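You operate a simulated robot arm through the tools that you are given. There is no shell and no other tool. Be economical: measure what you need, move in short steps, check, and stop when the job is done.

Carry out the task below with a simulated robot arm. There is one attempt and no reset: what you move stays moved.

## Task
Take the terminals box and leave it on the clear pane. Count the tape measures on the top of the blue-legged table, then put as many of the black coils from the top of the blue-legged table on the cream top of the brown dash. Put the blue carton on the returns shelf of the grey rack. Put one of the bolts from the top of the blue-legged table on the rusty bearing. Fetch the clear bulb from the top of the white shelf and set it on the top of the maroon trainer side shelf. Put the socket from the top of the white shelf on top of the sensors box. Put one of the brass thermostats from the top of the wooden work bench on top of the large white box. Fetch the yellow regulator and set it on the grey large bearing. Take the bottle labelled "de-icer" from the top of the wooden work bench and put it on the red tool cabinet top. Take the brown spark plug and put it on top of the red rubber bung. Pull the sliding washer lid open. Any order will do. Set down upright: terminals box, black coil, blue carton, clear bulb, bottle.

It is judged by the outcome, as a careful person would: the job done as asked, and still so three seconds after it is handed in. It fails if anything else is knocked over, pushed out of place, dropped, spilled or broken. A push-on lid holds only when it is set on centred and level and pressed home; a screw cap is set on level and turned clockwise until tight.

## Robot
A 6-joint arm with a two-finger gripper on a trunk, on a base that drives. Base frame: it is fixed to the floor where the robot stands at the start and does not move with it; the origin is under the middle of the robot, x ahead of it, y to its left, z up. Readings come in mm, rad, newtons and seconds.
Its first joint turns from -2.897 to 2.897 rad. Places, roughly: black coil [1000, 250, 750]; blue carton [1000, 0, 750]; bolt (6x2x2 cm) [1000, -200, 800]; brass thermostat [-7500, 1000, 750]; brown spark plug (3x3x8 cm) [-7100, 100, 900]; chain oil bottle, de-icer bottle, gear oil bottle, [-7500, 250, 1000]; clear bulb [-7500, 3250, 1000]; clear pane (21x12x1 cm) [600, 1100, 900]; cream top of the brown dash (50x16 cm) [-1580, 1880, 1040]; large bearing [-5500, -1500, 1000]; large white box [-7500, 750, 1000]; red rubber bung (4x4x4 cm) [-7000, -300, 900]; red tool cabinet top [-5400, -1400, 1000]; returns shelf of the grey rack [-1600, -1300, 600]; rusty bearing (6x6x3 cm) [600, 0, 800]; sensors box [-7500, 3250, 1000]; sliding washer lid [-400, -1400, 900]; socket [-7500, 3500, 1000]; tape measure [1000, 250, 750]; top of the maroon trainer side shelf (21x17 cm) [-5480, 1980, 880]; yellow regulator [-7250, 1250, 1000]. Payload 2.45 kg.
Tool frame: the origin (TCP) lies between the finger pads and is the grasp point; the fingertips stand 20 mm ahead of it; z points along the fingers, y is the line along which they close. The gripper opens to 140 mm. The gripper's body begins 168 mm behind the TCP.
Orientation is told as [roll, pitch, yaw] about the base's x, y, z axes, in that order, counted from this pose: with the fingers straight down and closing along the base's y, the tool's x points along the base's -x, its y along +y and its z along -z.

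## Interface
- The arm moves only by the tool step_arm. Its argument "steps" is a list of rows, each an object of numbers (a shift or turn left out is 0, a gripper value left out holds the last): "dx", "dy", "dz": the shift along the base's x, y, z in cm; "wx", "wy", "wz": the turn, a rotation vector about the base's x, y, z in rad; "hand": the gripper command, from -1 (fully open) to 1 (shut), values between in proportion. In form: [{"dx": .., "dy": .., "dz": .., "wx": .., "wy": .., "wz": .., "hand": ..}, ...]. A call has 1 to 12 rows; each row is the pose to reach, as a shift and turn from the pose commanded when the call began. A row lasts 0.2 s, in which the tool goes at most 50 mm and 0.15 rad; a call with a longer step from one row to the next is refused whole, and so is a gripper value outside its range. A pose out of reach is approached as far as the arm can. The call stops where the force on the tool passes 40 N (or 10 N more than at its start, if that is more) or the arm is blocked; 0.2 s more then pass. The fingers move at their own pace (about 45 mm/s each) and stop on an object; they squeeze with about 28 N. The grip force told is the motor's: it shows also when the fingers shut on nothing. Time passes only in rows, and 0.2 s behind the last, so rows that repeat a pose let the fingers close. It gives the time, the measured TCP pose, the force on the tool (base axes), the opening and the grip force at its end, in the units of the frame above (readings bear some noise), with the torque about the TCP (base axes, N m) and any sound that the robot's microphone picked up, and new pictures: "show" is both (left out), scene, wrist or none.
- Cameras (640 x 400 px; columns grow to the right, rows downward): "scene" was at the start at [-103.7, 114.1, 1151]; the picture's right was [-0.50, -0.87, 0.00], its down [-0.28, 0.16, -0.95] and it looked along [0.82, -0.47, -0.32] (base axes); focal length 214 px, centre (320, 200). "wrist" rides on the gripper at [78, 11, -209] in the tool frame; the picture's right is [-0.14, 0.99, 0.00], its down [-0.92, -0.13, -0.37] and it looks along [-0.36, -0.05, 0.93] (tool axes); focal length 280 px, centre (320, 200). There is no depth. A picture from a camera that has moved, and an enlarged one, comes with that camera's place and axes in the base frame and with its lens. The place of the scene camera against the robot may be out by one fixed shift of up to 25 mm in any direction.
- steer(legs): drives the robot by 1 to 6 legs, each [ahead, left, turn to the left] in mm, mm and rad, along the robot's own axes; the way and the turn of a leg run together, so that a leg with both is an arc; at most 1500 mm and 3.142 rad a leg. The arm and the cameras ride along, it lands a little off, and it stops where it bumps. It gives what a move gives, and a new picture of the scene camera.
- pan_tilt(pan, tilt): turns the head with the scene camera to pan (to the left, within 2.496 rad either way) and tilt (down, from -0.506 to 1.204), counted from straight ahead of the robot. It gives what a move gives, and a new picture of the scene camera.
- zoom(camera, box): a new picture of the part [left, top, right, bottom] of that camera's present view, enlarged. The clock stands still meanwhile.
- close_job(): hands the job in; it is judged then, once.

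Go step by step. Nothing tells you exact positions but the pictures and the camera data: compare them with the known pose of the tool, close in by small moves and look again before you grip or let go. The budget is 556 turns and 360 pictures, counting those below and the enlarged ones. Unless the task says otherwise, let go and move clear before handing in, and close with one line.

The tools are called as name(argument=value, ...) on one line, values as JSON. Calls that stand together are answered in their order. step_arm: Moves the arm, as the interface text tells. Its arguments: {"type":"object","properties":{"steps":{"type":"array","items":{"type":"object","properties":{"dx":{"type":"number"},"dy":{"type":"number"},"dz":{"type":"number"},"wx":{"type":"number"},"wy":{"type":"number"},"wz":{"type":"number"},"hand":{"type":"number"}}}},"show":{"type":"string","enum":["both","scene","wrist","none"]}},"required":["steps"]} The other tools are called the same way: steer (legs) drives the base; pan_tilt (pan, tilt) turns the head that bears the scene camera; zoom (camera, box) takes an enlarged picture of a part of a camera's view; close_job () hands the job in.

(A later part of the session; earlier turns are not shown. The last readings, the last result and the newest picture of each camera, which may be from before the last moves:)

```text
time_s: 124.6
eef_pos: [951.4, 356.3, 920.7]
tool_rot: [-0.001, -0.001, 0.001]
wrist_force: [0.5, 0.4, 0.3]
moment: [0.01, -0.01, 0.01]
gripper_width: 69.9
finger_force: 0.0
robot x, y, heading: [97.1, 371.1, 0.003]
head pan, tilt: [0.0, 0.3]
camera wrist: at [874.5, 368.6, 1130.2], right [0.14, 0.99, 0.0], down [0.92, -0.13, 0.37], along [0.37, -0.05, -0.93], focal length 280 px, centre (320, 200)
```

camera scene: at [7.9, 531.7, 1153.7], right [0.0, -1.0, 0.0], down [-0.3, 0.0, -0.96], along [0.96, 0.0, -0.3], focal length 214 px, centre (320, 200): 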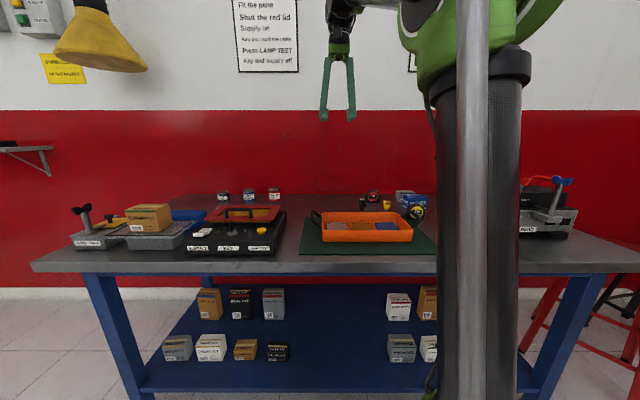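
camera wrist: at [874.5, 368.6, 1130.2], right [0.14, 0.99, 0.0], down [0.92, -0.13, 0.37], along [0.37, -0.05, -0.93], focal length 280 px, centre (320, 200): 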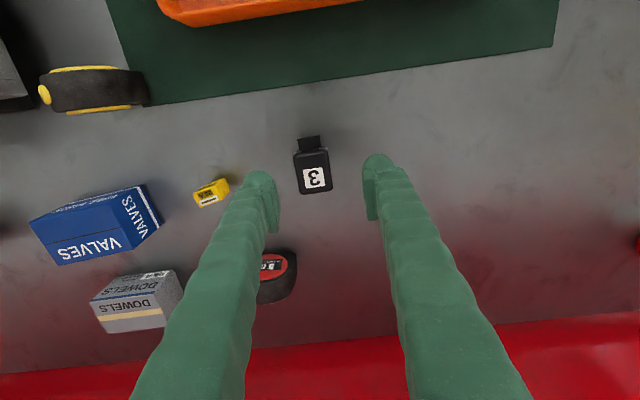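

step_arm(steps=[{"dy": -0.4, "dz": -3}, {"dy": -0.4, "dz": -6}, {"dy": -0.4, "dz": -7.2}, {"dy": -0.4, "dz": -7.2, "hand": 1}, {"dy": -0.4, "dz": -7.2}, {"dy": -0.4, "dz": -7.2}, {"dy": -0.4, "dz": -7.2}], show="wrist")

```text
time_s: 126.2
eef_pos: [953.6, 351.6, 848.8]
tool_rot: [-0.003, 0.0, 0.0]
wrist_force: [0.3, 0.2, 0.5]
moment: [0.0, 0.0, 0.03]
gripper_width: 34.7
finger_force: 28.3
robot x, y, heading: [104.1, 367.7, 0.005]
head pan, tilt: [0.0, 0.3]
camera wrist: at [875.2, 363.9, 1057.9], right [0.14, 0.99, 0.0], down [0.92, -0.13, 0.37], along [0.37, -0.05, -0.93], focal length 280 px, centre (320, 200)
```

wrist: 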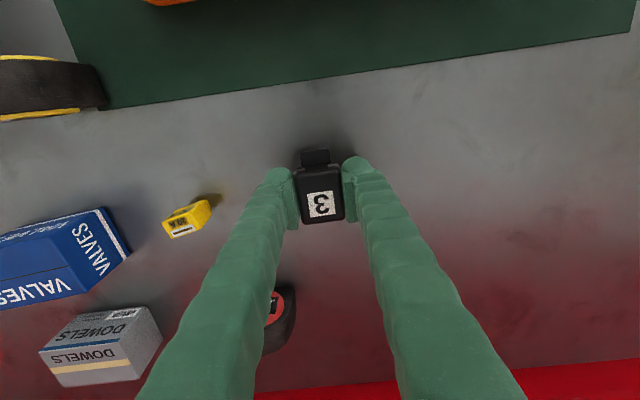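

step_arm(steps=[{"dz": 3}, {"dz": 7}, {"dz": 12}, {"dz": 17}, {"dz": 22}, {"dz": 27}, {"dz": 32}, {"dz": 35, "dx": -4}, {"dz": 35, "dx": -8}, {"dz": 35, "dx": -12}, {"dz": 35, "dx": -16}, {"dz": 35, "dx": -20}], show="none")

steer(legs=[[-700, 0, 0], [0, 0, 1.57], [300, 900, 0], [300, 0, 0]])

zoom(camera="wrist", box=[0, 0, 640, 400])

```text
time_s: 128.8
eef_pos: [754.3, 352.7, 1197.6]
tool_rot: [0.0, 0.0, -0.001]
wrist_force: [1.2, -0.4, -2.0]
moment: [0.03, 0.12, -0.01]
gripper_width: 35.0
finger_force: 28.4
robot x, y, heading: [96.6, 369.0, -0.001]
head pan, tilt: [0.0, 0.3]
```

```text
time_s: 142.7
eef_pos: [-1454.5, 1650.3, 1198.2]
tool_rot: [-0.002, 0.0, 1.551]
wrist_force: [0.5, 0.1, -2.0]
moment: [-0.01, -0.01, -0.01]
gripper_width: 34.6
finger_force: 27.9
robot x, y, heading: [-1486.3, 994.6, 1.552]
head pan, tilt: [0.0, 0.3]
camera scene: at [-1658.2, 888.8, 1153.7], right [1.0, -0.02, 0.0], down [-0.01, -0.3, -0.96], along [0.02, 0.95, -0.3], focal length 214 px, centre (320, 200)
```

scene: 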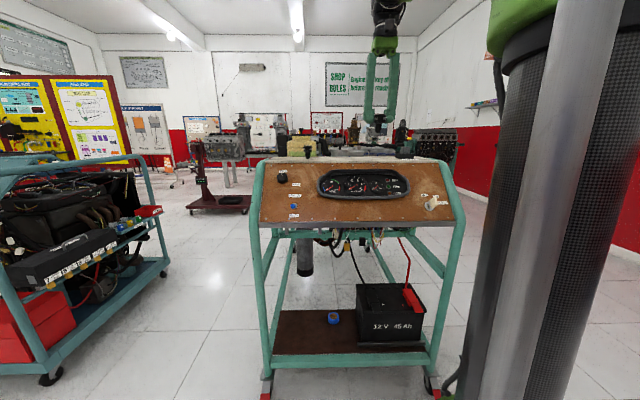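

```text
1.00 times, centred on (320, 200) of wrist (not enlarged: the box is as wide or as high as the picture)
camera zoom: at [-1467.0, 1572.9, 1407.0], right [-0.99, 0.16, 0.0], down [0.15, 0.92, 0.37], along [0.06, 0.36, -0.93], focal length 280 px, centre (320, 200)
```

zoom: 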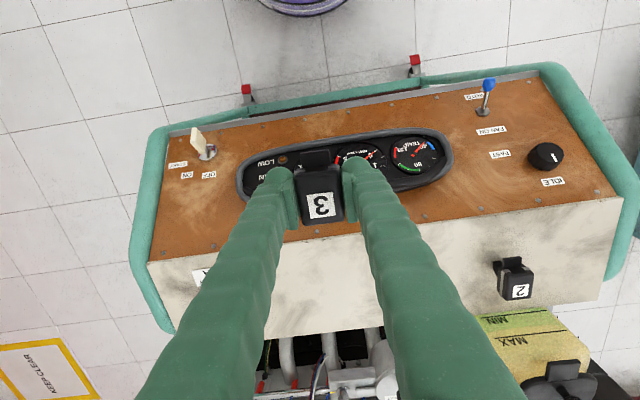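

step_arm(steps=[{"dx": -2, "dy": 4.5}, {"dx": -4, "dy": 9}, {"dx": -6, "dy": 13.5}, {"dx": -7.5, "dy": 18}, {"dx": -7.5, "dy": 21, "dz": -2}, {"dx": -7.5, "dy": 21, "dz": -6}, {"dx": -7.5, "dy": 21, "dz": -9.5}], show="wrist")

step_arm(steps=[{"dz": -0.6}], show="none")

```text
time_s: 144.3
eef_pos: [-1527.7, 1860.7, 1102.1]
tool_rot: [-0.002, 0.0, 1.55]
wrist_force: [0.3, 0.3, -2.1]
moment: [0.02, 0.03, 0.02]
gripper_width: 34.8
finger_force: 27.5
robot x, y, heading: [-1490.6, 997.6, 1.551]
head pan, tilt: [0.0, 0.3]
camera wrist: at [-1540.6, 1783.9, 1311.0], right [-0.99, 0.16, 0.0], down [0.15, 0.92, 0.37], along [0.06, 0.36, -0.93], focal length 280 px, centre (320, 200)
```

wrist: 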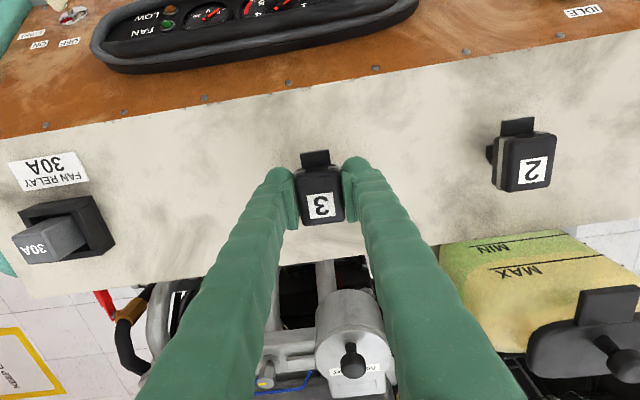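

```text
time_s: 144.7
eef_pos: [-1528.5, 1861.1, 1097.2]
tool_rot: [-0.002, 0.001, 1.55]
wrist_force: [-0.2, 0.2, -1.1]
moment: [-0.02, -0.02, 0.02]
gripper_width: 34.7
finger_force: 28.5
robot x, y, heading: [-1486.9, 995.4, 1.55]
head pan, tilt: [0.0, 0.3]
```

step_arm(steps=[{"dz": -0.3}, {"dz": -0.55}], show="none")

step_arm(steps=[{"dz": -0.2}], show="none")

```text
time_s: 145.3
eef_pos: [-1528.6, 1860.4, 1091.6]
tool_rot: [-0.003, 0.001, 1.551]
wrist_force: [0.3, -0.4, -2.1]
moment: [-0.03, 0.0, 0.0]
gripper_width: 35.2
finger_force: 27.5
robot x, y, heading: [-1487.4, 994.4, 1.548]
head pan, tilt: [0.0, 0.3]
```

```text
time_s: 145.7
eef_pos: [-1528.6, 1861.0, 1089.3]
tool_rot: [-0.003, -0.001, 1.55]
wrist_force: [0.4, -0.9, -1.0]
moment: [-0.02, 0.02, 0.0]
gripper_width: 35.1
finger_force: 28.0
robot x, y, heading: [-1487.1, 996.1, 1.548]
head pan, tilt: [0.0, 0.3]
```

step_arm(steps=[{"dz": -0.15}], show="none")

step_arm(steps=[{"dz": -0.1}], show="none")

```text
time_s: 146.1
eef_pos: [-1530.3, 1861.2, 1088.3]
tool_rot: [-0.002, -0.002, 1.548]
wrist_force: [-0.1, 6.1, 14.5]
moment: [0.31, 0.11, -0.01]
gripper_width: 34.6
finger_force: 27.9
robot x, y, heading: [-1488.5, 998.3, 1.548]
head pan, tilt: [0.0, 0.3]
```

```text
time_s: 146.5
eef_pos: [-1528.5, 1859.3, 1087.4]
tool_rot: [-0.002, -0.001, 1.548]
wrist_force: [3.4, 6.8, 24.4]
moment: [0.34, -0.04, -0.03]
gripper_width: 35.0
finger_force: 27.9
robot x, y, heading: [-1482.9, 995.9, 1.548]
head pan, tilt: [0.0, 0.3]
```

step_arm(steps=[{"dz": 0.15}, {"dz": 0.15, "hand": 0.4}, {"dz": 0.15, "hand": 0}, {"dz": 0.15}, {"dz": 4}, {"dz": 8}, {"dz": 12}, {"dz": 12, "dy": -5}, {"dz": 12, "dy": -10}, {"dz": 12, "dy": -15}], show="both")

```text
time_s: 148.7
eef_pos: [-1528.8, 1711.9, 1204.4]
tool_rot: [-0.002, 0.001, 1.55]
wrist_force: [-0.2, 1.4, -0.2]
moment: [-0.17, -0.01, -0.05]
gripper_width: 69.7
finger_force: 0.0
robot x, y, heading: [-1486.4, 991.5, 1.55]
head pan, tilt: [0.0, 0.3]
camera scene: at [-1658.3, 889.5, 1153.7], right [1.0, -0.02, 0.0], down [-0.01, -0.3, -0.96], along [0.02, 0.95, -0.3], focal length 214 px, centre (320, 200)
camera wrist: at [-1541.4, 1634.2, 1414.6], right [-0.99, 0.16, 0.0], down [0.15, 0.92, 0.37], along [0.06, 0.36, -0.93], focal length 280 px, centre (320, 200)
```

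scene: 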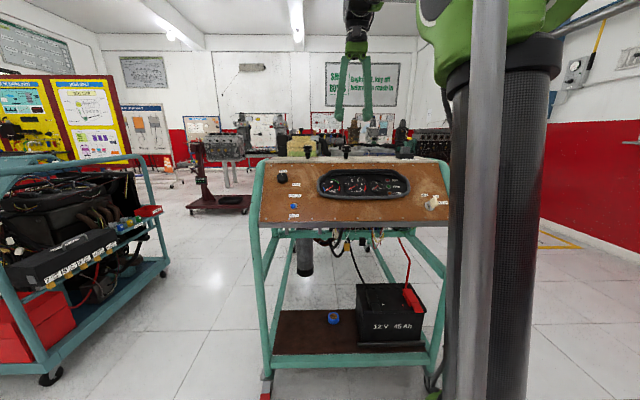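
wrist: 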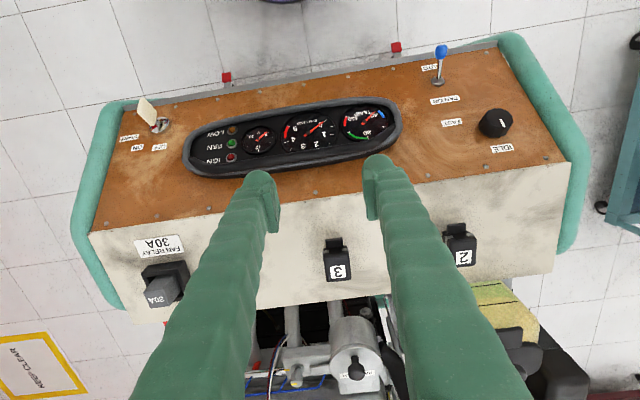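

Both coils are on the dash. Next the blue carton (~(1000,85)).

steer(legs=[[-550, 0, 0], [0, 0, -1.55], [1400, 0, 0], [170, -320, 0]])

step_arm(steps=[{"dx": 3, "dy": -2}, {"dx": 6, "dy": -4}, {"dx": 9, "dy": -6}], show="wrist")

```text
time_s: 164.2
eef_pos: [793.9, 175.9, 1206.5]
tool_rot: [-0.001, 0.001, -0.008]
wrist_force: [0.4, 0.1, 0.5]
moment: [0.02, -0.03, 0.03]
gripper_width: 70.1
finger_force: 0.1
robot x, y, heading: [77.6, 122.0, -0.008]
head pan, tilt: [0.0, 0.3]
camera scene: at [-10.4, 284.8, 1153.7], right [-0.01, -1.0, 0.0], down [-0.3, 0.0, -0.96], along [0.96, -0.01, -0.3], focal length 214 px, centre (320, 200)
```

scene: 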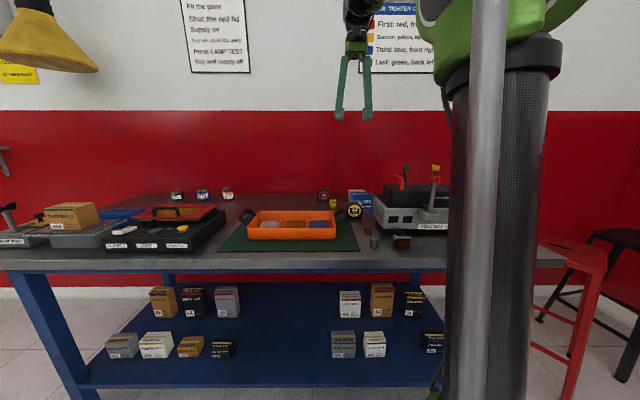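

```text
time_s: 165.0
eef_pos: [883.3, 114.4, 1205.8]
tool_rot: [-0.003, -0.001, -0.007]
wrist_force: [0.0, -0.1, -0.9]
moment: [-0.05, -0.11, 0.0]
gripper_width: 70.3
finger_force: 0.1
robot x, y, heading: [80.7, 121.5, -0.008]
head pan, tilt: [0.0, 0.3]
camera wrist: at [806.0, 127.8, 1415.7], right [0.14, 0.99, 0.0], down [0.92, -0.13, 0.37], along [0.37, -0.06, -0.93], focal length 280 px, centre (320, 200)
```

wrist: 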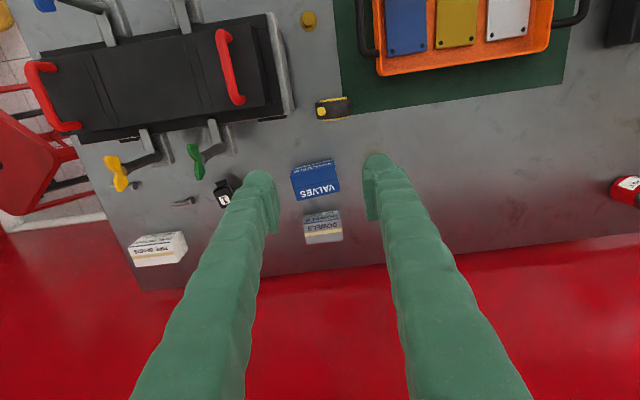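

zoom(camera="wrist", box=[250, 130, 394, 220])

zoom(camera="scene", box=[310, 170, 438, 250])

```text
4.44 times, centred on (322, 175) of wrist
camera zoom: at [806.0, 127.8, 1415.7], right [0.14, 0.99, 0.0], down [0.92, -0.13, 0.37], along [0.37, -0.06, -0.93], focal length 1246 px, centre (311, 311)
```

zoom: 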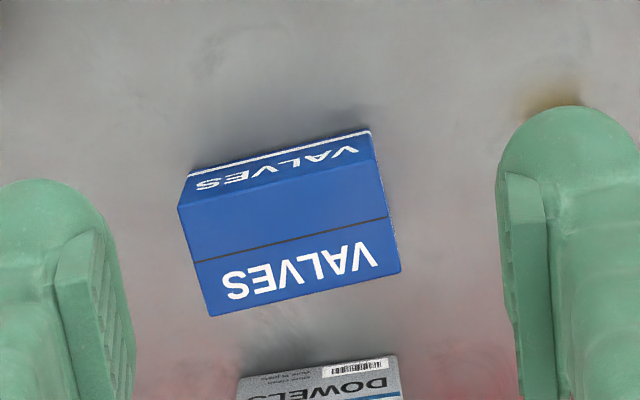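

```text
5.00 times, centred on (374, 210) of scene
camera zoom: at [-10.9, 285.0, 1153.6], right [-0.01, -1.0, 0.0], down [-0.3, 0.0, -0.96], along [0.96, -0.01, -0.3], focal length 1072 px, centre (50, 150)
```

zoom: 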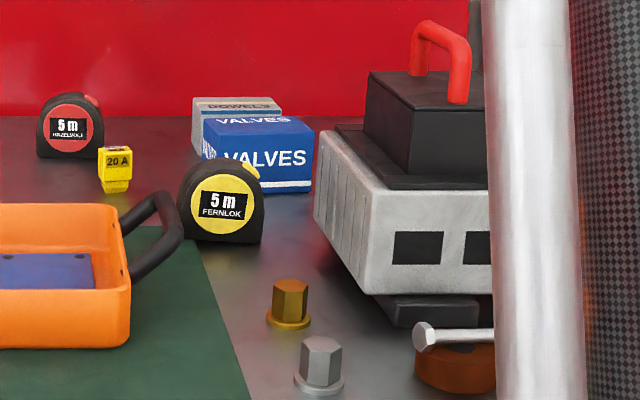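

pan_tilt(pan=-2.42, tilt=0.25)

zoom(camera="scene", box=[220, 100, 480, 262])

```text
time_s: 167.2
eef_pos: [884.2, 114.9, 1205.4]
tool_rot: [0.0, 0.0, -0.008]
wrist_force: [-0.2, 0.0, -0.7]
moment: [0.02, 0.02, 0.02]
gripper_width: 69.8
finger_force: 0.1
robot x, y, heading: [83.2, 121.3, -0.009]
head pan, tilt: [-2.421, 0.25]
camera scene: at [-174.3, 224.3, 1158.4], right [-0.66, 0.76, 0.0], down [0.19, 0.16, -0.97], along [-0.73, -0.64, -0.25], focal length 214 px, centre (320, 200)
```

scene: 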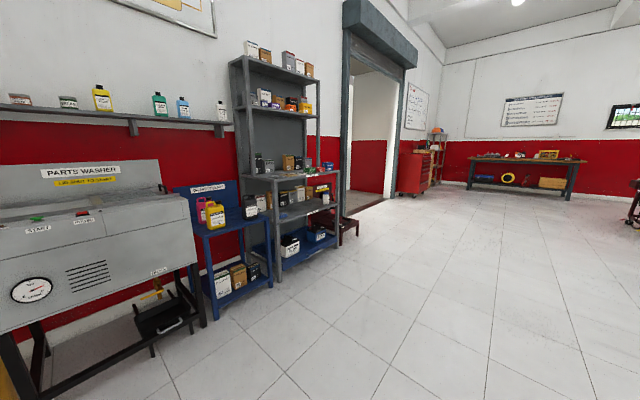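

```text
2.46 times, centred on (350, 181) of scene
camera zoom: at [-174.3, 224.3, 1158.4], right [-0.66, 0.76, 0.0], down [0.19, 0.16, -0.97], along [-0.73, -0.64, -0.25], focal length 528 px, centre (246, 247)
```

zoom: 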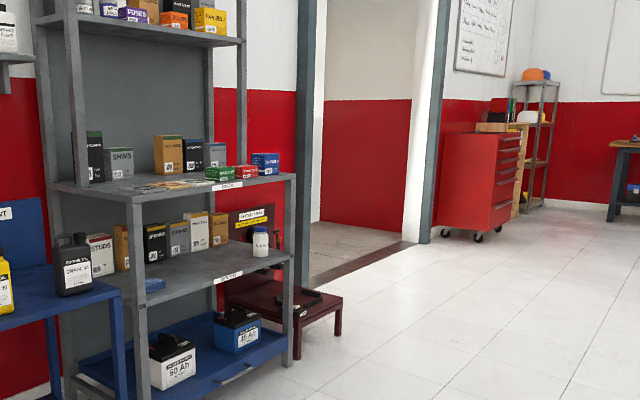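

Carton: centre ≈(989,88), top z≈860, ~95 mm wide along y. The rack's returns shelf is under another, so I'll grip with the tool tilted ~0.65 rad.

step_arm(steps=[{"wx": -0.004, "wy": -0.12, "wz": 0.014, "dx": 3, "dy": -0.6, "dz": -2, "hand": -0.7}, {"wx": -0.008, "wy": -0.24, "wz": 0.028, "dx": 6, "dy": -1.2, "dz": -5}, {"wx": -0.013, "wy": -0.37, "wz": 0.042, "dx": 9, "dy": -1.8, "dz": -8}, {"wx": -0.018, "wy": -0.51, "wz": 0.056, "dx": 10.5, "dy": -2.6, "dz": -12}, {"wx": -0.023, "wy": -0.65, "wz": 0.0675, "dx": 10.5, "dy": -2.6, "dz": -16}, {"wx": -0.023, "wy": -0.65, "wz": 0.0675, "dx": 10.5, "dy": -2.6, "dz": -20}, {"wx": -0.023, "wy": -0.65, "wz": 0.0675, "dx": 10.5, "dy": -2.6, "dz": -24.5}], show="wrist")

```text
time_s: 168.8
eef_pos: [989.0, 90.6, 960.1]
tool_rot: [-0.051, -0.648, 0.08]
wrist_force: [0.7, 0.0, 0.2]
moment: [-0.01, -0.02, -0.01]
gripper_width: 119.0
finger_force: 0.1
robot x, y, heading: [78.2, 120.2, -0.007]
head pan, tilt: [-2.421, 0.25]
camera wrist: at [799.5, 97.6, 1078.9], right [0.06, 1.0, 0.04], down [0.51, -0.07, 0.86], along [0.86, -0.03, -0.52], focal length 280 px, centre (320, 200)
```

wrist: 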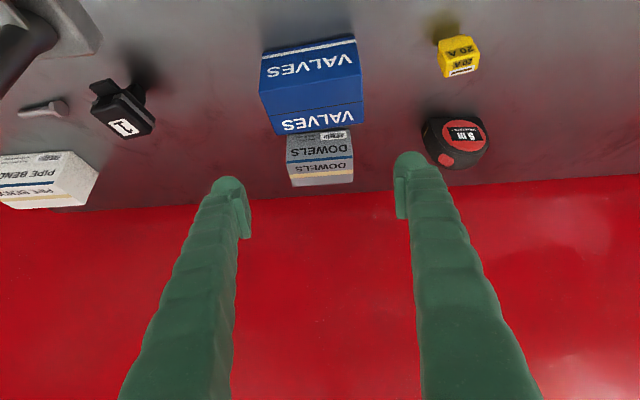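

zoom(camera="wrist", box=[230, 20, 390, 120])

```text
4.00 times, centred on (310, 70) of wrist
camera zoom: at [799.5, 97.6, 1078.9], right [0.06, 1.0, 0.04], down [0.51, -0.07, 0.86], along [0.86, -0.03, -0.52], focal length 1122 px, centre (360, 720)
```

zoom: 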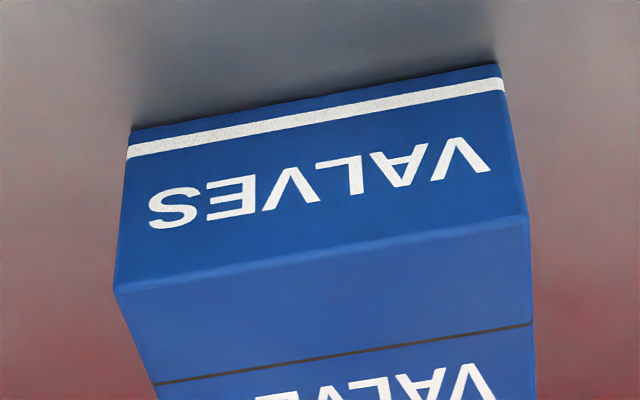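

step_arm(steps=[{"wx": 0.0405, "wy": 0.003, "wz": 0.046, "dx": 0.2, "dz": -4}, {"wx": 0.0405, "wy": 0.003, "wz": 0.046, "dx": 0.3, "dz": -8}, {"wx": 0.0405, "wy": 0.003, "wz": 0.046, "dx": 0.3, "dz": -11}], show="wrist")

```text
time_s: 169.6
eef_pos: [992.3, 90.1, 851.3]
tool_rot: [0.0, -0.652, 0.094]
wrist_force: [-0.1, 0.5, -0.2]
moment: [-0.01, -0.02, -0.04]
gripper_width: 118.9
finger_force: 0.1
robot x, y, heading: [80.5, 124.9, -0.008]
head pan, tilt: [-2.421, 0.25]
camera wrist: at [803.6, 84.3, 970.1], right [0.01, 1.0, 0.08], down [0.52, -0.08, 0.85], along [0.85, 0.03, -0.52], focal length 280 px, centre (320, 200)
```

wrist: 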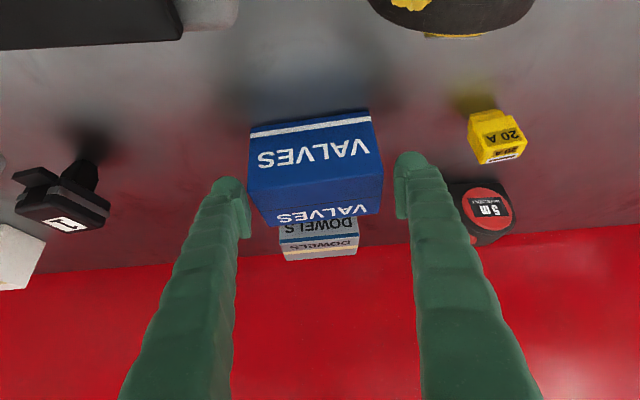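

step_arm(steps=[{"dz": -1}, {"dz": -1.8}, {"dz": -1.8, "hand": 1}, {"dz": -1.8}, {"dz": -1.8}, {"dz": -1.8}], show="wrist")

```text
time_s: 171.0
eef_pos: [991.6, 90.9, 832.8]
tool_rot: [0.0, -0.649, 0.093]
wrist_force: [1.3, -0.8, -0.3]
moment: [-0.14, -0.05, 0.06]
gripper_width: 104.6
finger_force: 27.4
robot x, y, heading: [80.4, 125.6, -0.003]
head pan, tilt: [-2.421, 0.25]
camera wrist: at [804.1, 83.8, 952.5], right [0.01, 1.0, 0.08], down [0.52, -0.08, 0.85], along [0.85, 0.03, -0.52], focal length 280 px, centre (320, 200)
```

wrist: 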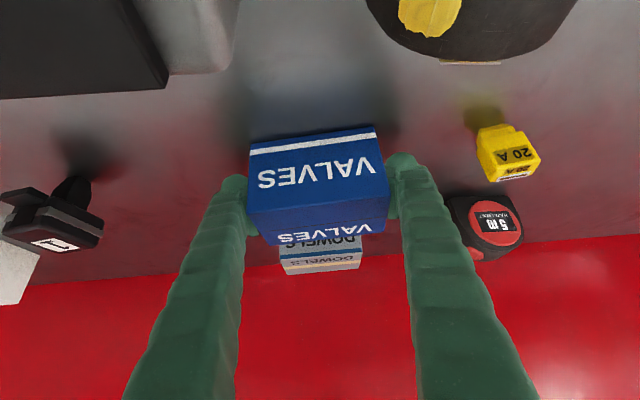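

Gripped (105 mm). Lift and retract.

step_arm(steps=[{"dz": 1}, {"dz": 5}, {"dz": 9.5}, {"dz": 14}, {"dz": 18.5}, {"dz": 23, "dx": -1}, {"dz": 26, "dx": -5}, {"dz": 28, "dx": -9}, {"dz": 28, "dx": -14}, {"dz": 28, "dx": -18}, {"dz": 28, "dx": -22}, {"dz": 28, "dx": -25}], show="wrist")

steer(legs=[[-500, 0, 0], [-700, 0, 0]])

```text
time_s: 173.6
eef_pos: [741.1, 90.0, 1113.9]
tool_rot: [0.0, -0.649, 0.095]
wrist_force: [-0.7, 0.4, -3.0]
moment: [0.02, 0.0, -0.04]
gripper_width: 104.9
finger_force: 27.7
robot x, y, heading: [78.5, 123.7, -0.007]
head pan, tilt: [-2.421, 0.25]
camera wrist: at [552.4, 83.2, 1233.2], right [0.01, 1.0, 0.08], down [0.52, -0.08, 0.85], along [0.85, 0.03, -0.52], focal length 280 px, centre (320, 200)
```

wrist: 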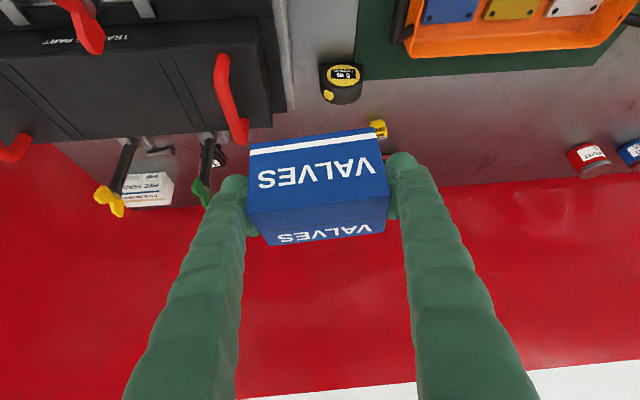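

```text
time_s: 179.9
eef_pos: [-453.5, 102.5, 1113.4]
tool_rot: [-0.001, -0.65, 0.095]
wrist_force: [-0.6, 0.0, -3.5]
moment: [0.02, -0.03, 0.02]
gripper_width: 104.8
finger_force: 27.4
robot x, y, heading: [-1116.1, 133.4, -0.006]
head pan, tilt: [-2.421, 0.25]
camera scene: at [-1368.2, 237.2, 1158.4], right [-0.65, 0.76, 0.0], down [0.19, 0.16, -0.97], along [-0.73, -0.63, -0.25], focal length 214 px, centre (320, 200)
```

scene: 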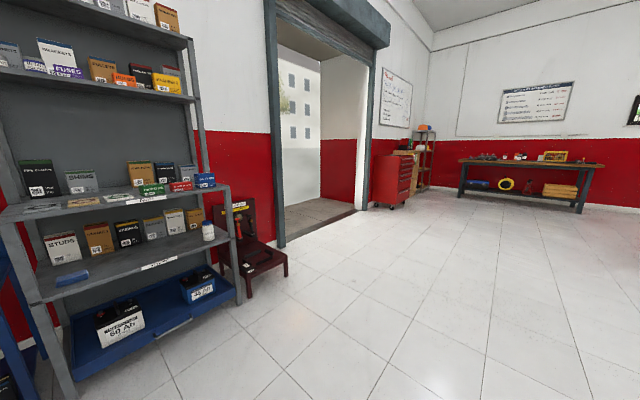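

zoom(camera="scene", box=[0, 150, 256, 310])

steer(legs=[[0, 0, -1.564]])

pan_tilt(pan=0.3, tilt=0.45)

```text
2.50 times, centred on (128, 230) of scene
camera zoom: at [-1368.2, 237.2, 1158.4], right [-0.65, 0.76, 0.0], down [0.19, 0.16, -0.97], along [-0.73, -0.63, -0.25], focal length 536 px, centre (800, 125)
```

zoom: 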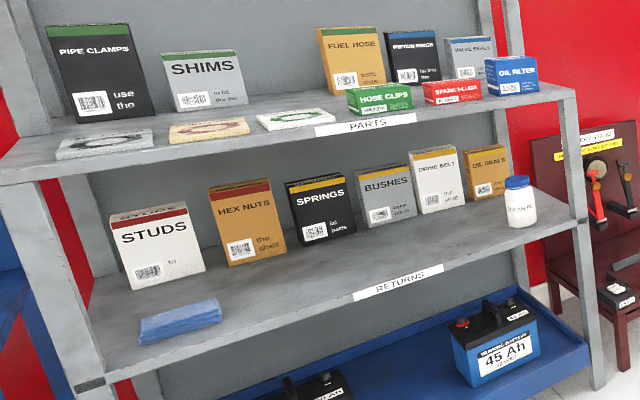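

```text
time_s: 184.2
eef_pos: [-1158.6, -524.2, 1113.8]
tool_rot: [-0.001, -0.65, -1.491]
wrist_force: [-0.2, -0.1, -3.2]
moment: [-0.03, -0.01, 0.0]
gripper_width: 104.8
finger_force: 28.5
robot x, y, heading: [-1112.1, 138.7, -1.595]
head pan, tilt: [-2.421, 0.25]
camera scene: at [-989.9, 379.3, 1158.4], right [0.77, 0.64, 0.0], down [0.16, -0.19, -0.97], along [-0.62, 0.74, -0.25], focal length 214 px, centre (320, 200)
```

scene: 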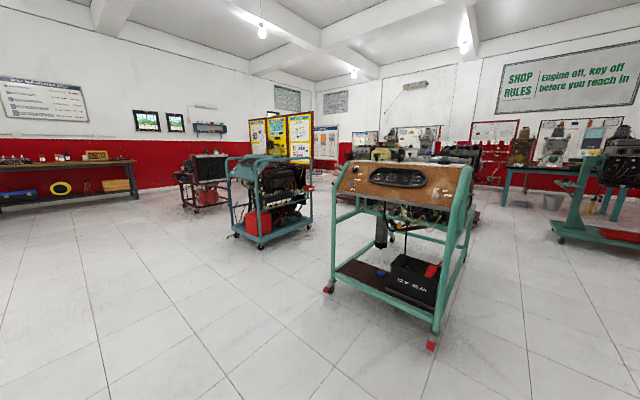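

```text
time_s: 186.6
eef_pos: [-1157.9, -524.5, 1113.4]
tool_rot: [-0.001, -0.649, -1.49]
wrist_force: [-0.2, 0.0, -3.8]
moment: [-0.02, 0.03, 0.0]
gripper_width: 104.7
finger_force: 27.3
robot x, y, heading: [-1113.9, 131.3, -1.593]
head pan, tilt: [0.3, 0.45]
camera scene: at [-904.6, 219.3, 1139.7], right [-0.96, -0.27, 0.0], down [-0.12, 0.42, -0.9], along [0.25, -0.87, -0.44], focal length 214 px, centre (320, 200)
```

scene: 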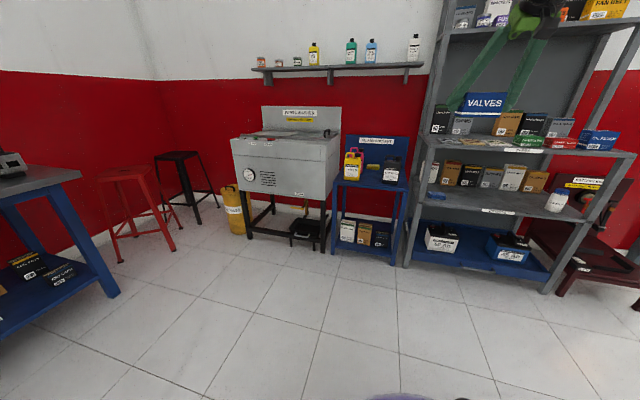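

The RETURNS shelf is the middle one: front edge y≈−985, z≈590, free in the middle. Drive in front of it.

steer(legs=[[250, -330, 0.023]])

step_arm(steps=[{"wz": -0.1, "dz": -3}, {"wz": -0.1, "dz": -6}], show="wrist")

```text
time_s: 189.2
eef_pos: [-1474.7, -772.2, 1114.5]
tool_rot: [-0.001, -0.649, -1.466]
wrist_force: [0.5, -0.5, -3.5]
moment: [-0.03, -0.01, -0.03]
gripper_width: 104.7
finger_force: 28.1
robot x, y, heading: [-1446.0, -110.8, -1.571]
head pan, tilt: [0.3, 0.45]
camera scene: at [-1240.3, -21.6, 1139.7], right [-0.95, -0.3, 0.0], down [-0.13, 0.42, -0.9], along [0.27, -0.86, -0.44], focal length 214 px, centre (320, 200)
```

scene: 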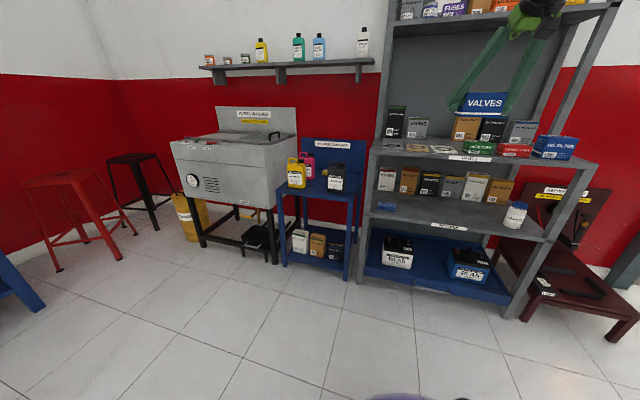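

```text
time_s: 189.8
eef_pos: [-1476.1, -771.3, 1053.6]
tool_rot: [-0.001, -0.65, -1.568]
wrist_force: [0.7, 0.6, -4.2]
moment: [-0.01, -0.05, 0.01]
gripper_width: 104.9
finger_force: 28.4
robot x, y, heading: [-1449.6, -108.5, -1.57]
head pan, tilt: [0.3, 0.45]
camera wrist: at [-1465.0, -582.3, 1173.0], right [0.99, -0.11, 0.08], down [-0.13, -0.51, 0.85], along [-0.05, -0.85, -0.52], focal length 280 px, centre (320, 200)
```

wrist: 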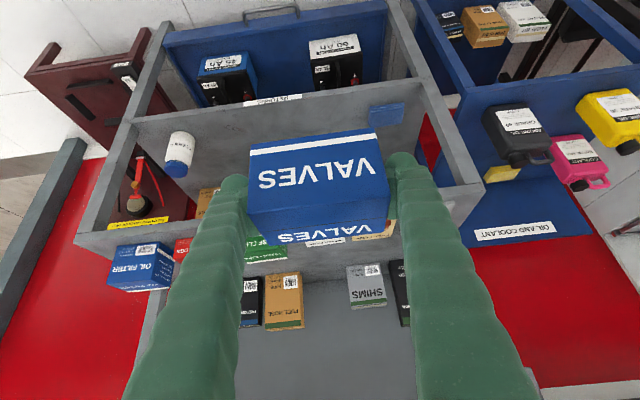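

Shelf front edge ≈ y −1052, top ≈590. Position in front, lower, then insert.

steer(legs=[[115, -84, 0]])

step_arm(steps=[{"dz": -5}, {"dz": -10}, {"dz": -15}, {"dz": -20}, {"dz": -25}, {"dz": -30}, {"dz": -35}, {"dz": -38.5}], show="both")

```text
time_s: 191.1
eef_pos: [-1559.2, -887.1, 1054.6]
tool_rot: [-0.002, -0.649, -1.567]
wrist_force: [-0.1, 0.1, -3.3]
moment: [-0.05, 0.01, -0.03]
gripper_width: 105.0
finger_force: 27.8
robot x, y, heading: [-1532.4, -226.3, -1.566]
head pan, tilt: [0.3, 0.45]
camera scene: at [-1324.9, -137.0, 1139.7], right [-0.95, -0.3, 0.0], down [-0.13, 0.42, -0.9], along [0.27, -0.86, -0.44], focal length 214 px, centre (320, 200)
```

scene: 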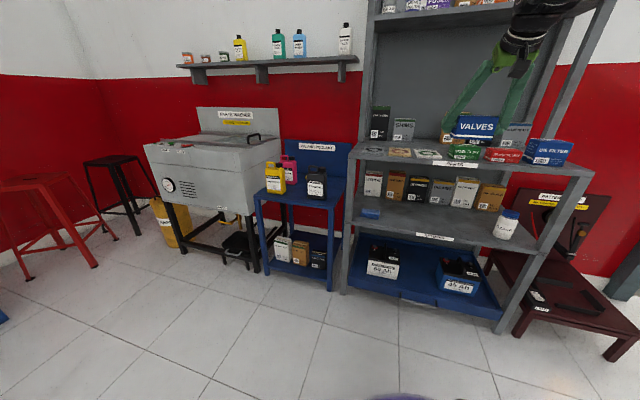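

```text
time_s: 192.9
eef_pos: [-1559.4, -887.6, 668.6]
tool_rot: [0.0, -0.65, -1.566]
wrist_force: [0.1, -0.3, -4.0]
moment: [-0.07, 0.0, 0.02]
gripper_width: 105.0
finger_force: 27.3
robot x, y, heading: [-1531.3, -224.8, -1.564]
head pan, tilt: [0.3, 0.45]
camera scene: at [-1324.9, -137.0, 1139.7], right [-0.95, -0.3, 0.0], down [-0.13, 0.42, -0.9], along [0.27, -0.86, -0.44], focal length 214 px, centre (320, 200)
camera wrist: at [-1548.7, -698.3, 787.9], right [0.99, -0.1, 0.08], down [-0.12, -0.51, 0.85], along [-0.05, -0.85, -0.52], focal length 280 px, centre (320, 200)
```

scene: 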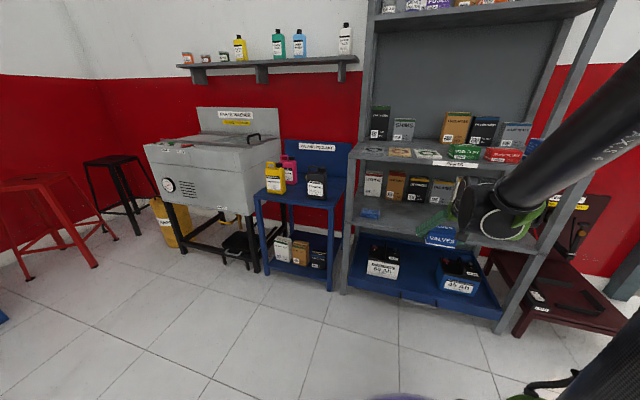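
wrist: 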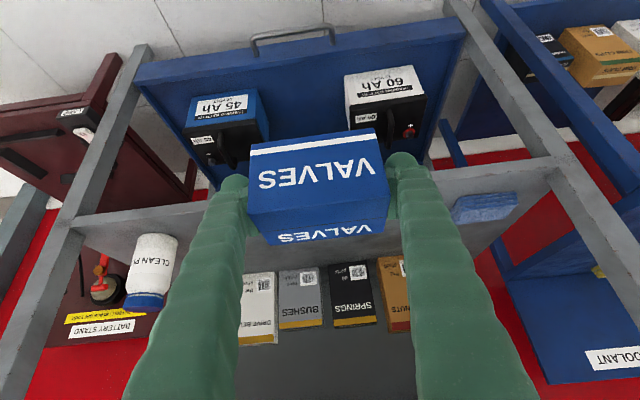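

step_arm(steps=[{"dy": -5}, {"dy": -10}, {"dy": -15}, {"dy": -20}, {"dy": -22.8}], show="both")

zoom(camera="scene", box=[340, 120, 600, 282])

```text
time_s: 194.1
eef_pos: [-1559.2, -1115.2, 669.3]
tool_rot: [0.0, -0.648, -1.564]
wrist_force: [0.4, 0.2, -2.8]
moment: [-0.03, -0.03, 0.02]
gripper_width: 104.6
finger_force: 28.5
robot x, y, heading: [-1535.4, -229.6, -1.567]
head pan, tilt: [0.3, 0.45]
camera scene: at [-1324.9, -137.1, 1139.7], right [-0.95, -0.3, 0.0], down [-0.13, 0.42, -0.9], along [0.27, -0.86, -0.44], focal length 214 px, centre (320, 200)
camera wrist: at [-1548.7, -926.0, 789.1], right [0.99, -0.1, 0.08], down [-0.12, -0.51, 0.85], along [-0.05, -0.85, -0.52], focal length 280 px, centre (320, 200)
```

scene: 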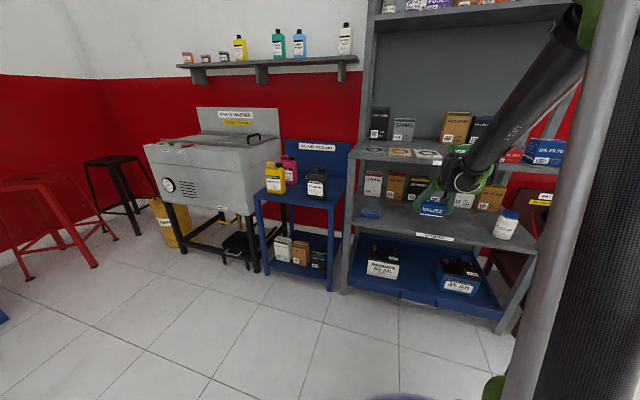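
wrist: 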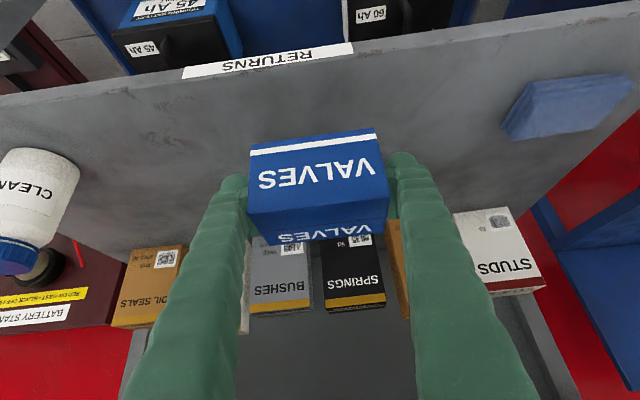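

```text
2.46 times, centred on (470, 201) of scene
camera zoom: at [-1324.9, -137.1, 1139.7], right [-0.95, -0.3, 0.0], down [-0.13, 0.42, -0.9], along [0.27, -0.86, -0.44], focal length 528 px, centre (-49, 198)
```

zoom: 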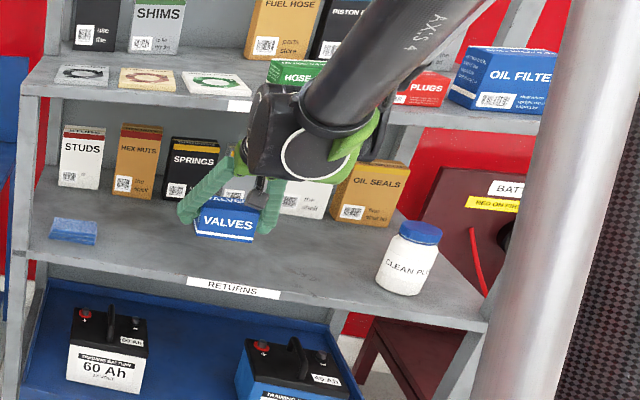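

step_arm(steps=[{"dz": -1.5}, {"dz": -3}], show="none")

step_arm(steps=[{"dz": -0.3}], show="none")

step_arm(steps=[{"dz": -0.3}], show="wrist")

```text
time_s: 194.7
eef_pos: [-1557.1, -1115.0, 639.0]
tool_rot: [0.0, -0.651, -1.566]
wrist_force: [0.4, -0.3, -3.8]
moment: [-0.03, 0.0, -0.01]
gripper_width: 104.7
finger_force: 28.1
robot x, y, heading: [-1529.8, -222.2, -1.563]
head pan, tilt: [0.3, 0.45]
```

```text
time_s: 195.1
eef_pos: [-1558.1, -1115.4, 635.0]
tool_rot: [0.001, -0.649, -1.566]
wrist_force: [0.8, 0.6, -3.4]
moment: [0.0, 0.01, -0.01]
gripper_width: 104.8
finger_force: 28.4
robot x, y, heading: [-1532.8, -225.8, -1.569]
head pan, tilt: [0.3, 0.45]
```

```text
time_s: 195.5
eef_pos: [-1557.8, -1115.6, 632.5]
tool_rot: [0.0, -0.65, -1.568]
wrist_force: [0.1, 0.6, -3.1]
moment: [-0.03, 0.01, 0.01]
gripper_width: 104.6
finger_force: 27.7
robot x, y, heading: [-1536.2, -221.3, -1.568]
head pan, tilt: [0.3, 0.45]
camera wrist: at [-1548.3, -926.3, 752.3], right [0.99, -0.1, 0.08], down [-0.12, -0.51, 0.85], along [-0.05, -0.85, -0.52], focal length 280 px, centre (320, 200)
```

wrist: 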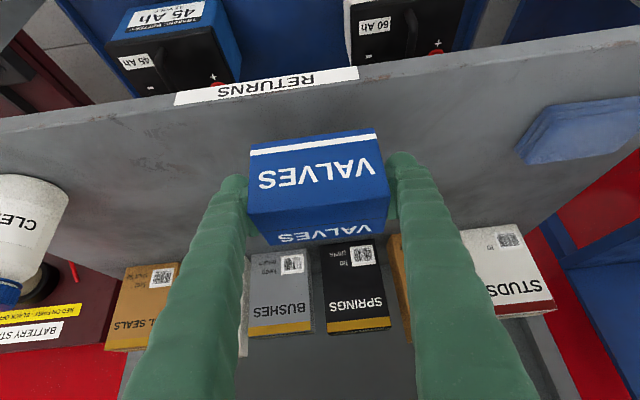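

step_arm(steps=[{"dz": -0.3}], show="none")

step_arm(steps=[{"dz": -0.2}], show="none")

step_arm(steps=[{"dz": -0.2}], show="none")

```text
time_s: 195.9
eef_pos: [-1559.5, -1115.8, 629.9]
tool_rot: [-0.001, -0.647, -1.566]
wrist_force: [0.1, 0.0, -3.3]
moment: [0.03, 0.01, 0.02]
gripper_width: 104.9
finger_force: 28.0
robot x, y, heading: [-1533.4, -224.0, -1.564]
head pan, tilt: [0.3, 0.45]
```

```text
time_s: 196.3
eef_pos: [-1558.2, -1114.3, 628.7]
tool_rot: [0.001, -0.648, -1.564]
wrist_force: [-0.2, -0.7, -2.5]
moment: [-0.01, 0.0, 0.01]
gripper_width: 104.8
finger_force: 28.0
robot x, y, heading: [-1532.0, -226.6, -1.566]
head pan, tilt: [0.3, 0.45]
```

```text
time_s: 196.7
eef_pos: [-1558.4, -1116.2, 626.1]
tool_rot: [-0.001, -0.649, -1.565]
wrist_force: [-0.2, 0.6, -3.4]
moment: [-0.02, 0.0, 0.0]
gripper_width: 104.8
finger_force: 28.2
robot x, y, heading: [-1532.9, -225.0, -1.566]
head pan, tilt: [0.3, 0.45]
```

step_arm(steps=[{"dz": -0.2}], show="none")

step_arm(steps=[{"dz": -0.2}], show="none")

step_arm(steps=[{"dz": -0.2}], show="none")

zoom(camera="wrist", box=[220, 60, 420, 185])

```text
time_s: 197.1
eef_pos: [-1559.0, -1116.0, 623.4]
tool_rot: [0.001, -0.65, -1.565]
wrist_force: [-0.3, 0.8, -4.5]
moment: [-0.01, 0.01, 0.01]
gripper_width: 104.8
finger_force: 27.8
robot x, y, heading: [-1532.3, -223.1, -1.571]
head pan, tilt: [0.3, 0.45]
```

```text
time_s: 197.5
eef_pos: [-1558.6, -1115.9, 621.6]
tool_rot: [0.0, -0.648, -1.566]
wrist_force: [0.0, 0.0, -3.1]
moment: [-0.02, 0.02, -0.02]
gripper_width: 104.8
finger_force: 27.8
robot x, y, heading: [-1530.9, -224.2, -1.567]
head pan, tilt: [0.3, 0.45]
```

```text
time_s: 197.9
eef_pos: [-1559.3, -1115.6, 619.6]
tool_rot: [0.0, -0.649, -1.567]
wrist_force: [0.2, 0.6, -3.2]
moment: [-0.01, 0.02, 0.0]
gripper_width: 105.0
finger_force: 27.8
robot x, y, heading: [-1535.3, -225.1, -1.567]
head pan, tilt: [0.3, 0.45]
```

```text
3.20 times, centred on (320, 122) of wrist
camera zoom: at [-1548.7, -926.5, 739.4], right [0.99, -0.1, 0.08], down [-0.12, -0.51, 0.85], along [-0.05, -0.85, -0.52], focal length 897 px, centre (320, 448)
```

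zoom: 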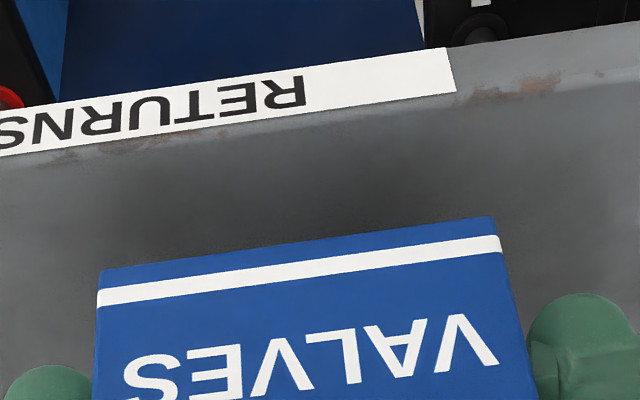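

step_arm(steps=[{"dz": -0.2}], show="none")

step_arm(steps=[{"dz": -0.2}], show="none")

step_arm(steps=[{"dz": -0.2}], show="none")

```text
time_s: 198.3
eef_pos: [-1559.6, -1115.6, 617.8]
tool_rot: [-0.001, -0.65, -1.565]
wrist_force: [-0.9, 0.1, -3.7]
moment: [-0.01, 0.0, 0.04]
gripper_width: 104.7
finger_force: 27.6
robot x, y, heading: [-1536.6, -224.2, -1.567]
head pan, tilt: [0.3, 0.45]
```

```text
time_s: 198.7
eef_pos: [-1558.7, -1116.1, 615.0]
tool_rot: [0.0, -0.65, -1.566]
wrist_force: [0.3, 0.7, -3.5]
moment: [0.02, 0.03, 0.01]
gripper_width: 104.7
finger_force: 27.8
robot x, y, heading: [-1532.8, -226.5, -1.564]
head pan, tilt: [0.3, 0.45]
```

```text
time_s: 199.1
eef_pos: [-1558.4, -1115.7, 613.5]
tool_rot: [0.0, -0.648, -1.567]
wrist_force: [-0.8, 0.1, -3.9]
moment: [0.01, -0.01, -0.01]
gripper_width: 104.7
finger_force: 27.7
robot x, y, heading: [-1531.3, -222.9, -1.567]
head pan, tilt: [0.3, 0.45]
```

step_arm(steps=[{"dz": -0.2}], show="none")

step_arm(steps=[{"dz": -0.2}], show="none")

step_arm(steps=[{"dz": -0.2}], show="wrist")

```text
time_s: 199.5
eef_pos: [-1558.1, -1115.6, 612.0]
tool_rot: [0.0, -0.649, -1.566]
wrist_force: [-0.4, 0.2, -2.8]
moment: [-0.02, 0.0, -0.01]
gripper_width: 104.7
finger_force: 27.9
robot x, y, heading: [-1529.7, -223.4, -1.569]
head pan, tilt: [0.3, 0.45]
```

```text
time_s: 199.9
eef_pos: [-1558.8, -1115.9, 610.9]
tool_rot: [-0.001, -0.648, -1.566]
wrist_force: [0.3, 0.8, -3.4]
moment: [0.0, -0.01, 0.02]
gripper_width: 104.7
finger_force: 28.0
robot x, y, heading: [-1532.6, -225.3, -1.568]
head pan, tilt: [0.3, 0.45]
```

```text
time_s: 200.3
eef_pos: [-1557.3, -1116.1, 608.7]
tool_rot: [-0.001, -0.649, -1.565]
wrist_force: [0.4, 0.2, -3.4]
moment: [-0.02, 0.01, 0.01]
gripper_width: 104.7
finger_force: 28.0
robot x, y, heading: [-1534.6, -223.4, -1.568]
head pan, tilt: [0.3, 0.45]
camera wrist: at [-1548.5, -926.4, 727.4], right [0.99, -0.1, 0.08], down [-0.12, -0.51, 0.85], along [-0.05, -0.85, -0.52], focal length 280 px, centre (320, 200)
```

wrist: 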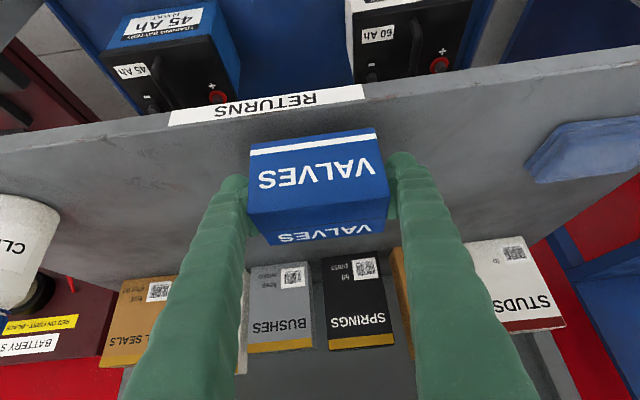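

zoom(camera="scene", box=[390, 170, 486, 230])

step_arm(steps=[{"dz": -0.2}], show="none")

step_arm(steps=[{"dz": -0.2}], show="none")

```text
6.67 times, centred on (438, 200) of scene
camera zoom: at [-1324.9, -137.2, 1139.7], right [-0.95, -0.3, 0.0], down [-0.13, 0.42, -0.9], along [0.27, -0.86, -0.44], focal length 1430 px, centre (-467, 200)
```

zoom: 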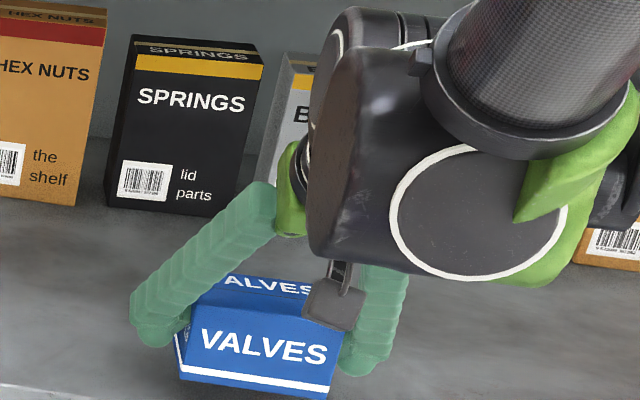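

```text
time_s: 200.7
eef_pos: [-1559.4, -1117.1, 605.3]
tool_rot: [0.001, -0.648, -1.565]
wrist_force: [-0.1, 0.2, -3.6]
moment: [-0.01, 0.02, -0.01]
gripper_width: 104.7
finger_force: 28.2
robot x, y, heading: [-1534.4, -226.6, -1.564]
head pan, tilt: [0.3, 0.45]
```

```text
time_s: 201.1
eef_pos: [-1559.7, -1115.6, 604.7]
tool_rot: [-0.001, -0.65, -1.566]
wrist_force: [-0.1, -0.3, -3.5]
moment: [-0.01, 0.01, 0.03]
gripper_width: 104.9
finger_force: 28.0
robot x, y, heading: [-1529.0, -226.0, -1.562]
head pan, tilt: [0.3, 0.45]
```

step_arm(steps=[{"dz": -0.2}, {"dz": -0.4}], show="none")

step_arm(steps=[{"dz": -0.2}], show="none")

step_arm(steps=[{"dz": -0.2}], show="none")

```text
time_s: 201.7
eef_pos: [-1559.2, -1115.4, 599.3]
tool_rot: [0.0, -0.648, -1.565]
wrist_force: [0.7, 0.4, -2.5]
moment: [-0.01, 0.01, 0.02]
gripper_width: 104.8
finger_force: 27.6
robot x, y, heading: [-1535.1, -225.4, -1.571]
head pan, tilt: [0.3, 0.45]
```

```text
time_s: 202.1
eef_pos: [-1557.7, -1114.0, 598.4]
tool_rot: [0.001, -0.649, -1.567]
wrist_force: [0.4, 0.9, -3.0]
moment: [-0.03, 0.01, -0.01]
gripper_width: 104.7
finger_force: 28.2
robot x, y, heading: [-1531.6, -225.4, -1.568]
head pan, tilt: [0.3, 0.45]
```

```text
time_s: 202.5
eef_pos: [-1558.7, -1115.6, 595.7]
tool_rot: [0.0, -0.649, -1.566]
wrist_force: [-0.2, 0.4, -2.6]
moment: [-0.03, 0.01, -0.01]
gripper_width: 104.7
finger_force: 28.3
robot x, y, heading: [-1534.4, -225.4, -1.567]
head pan, tilt: [0.3, 0.45]
```

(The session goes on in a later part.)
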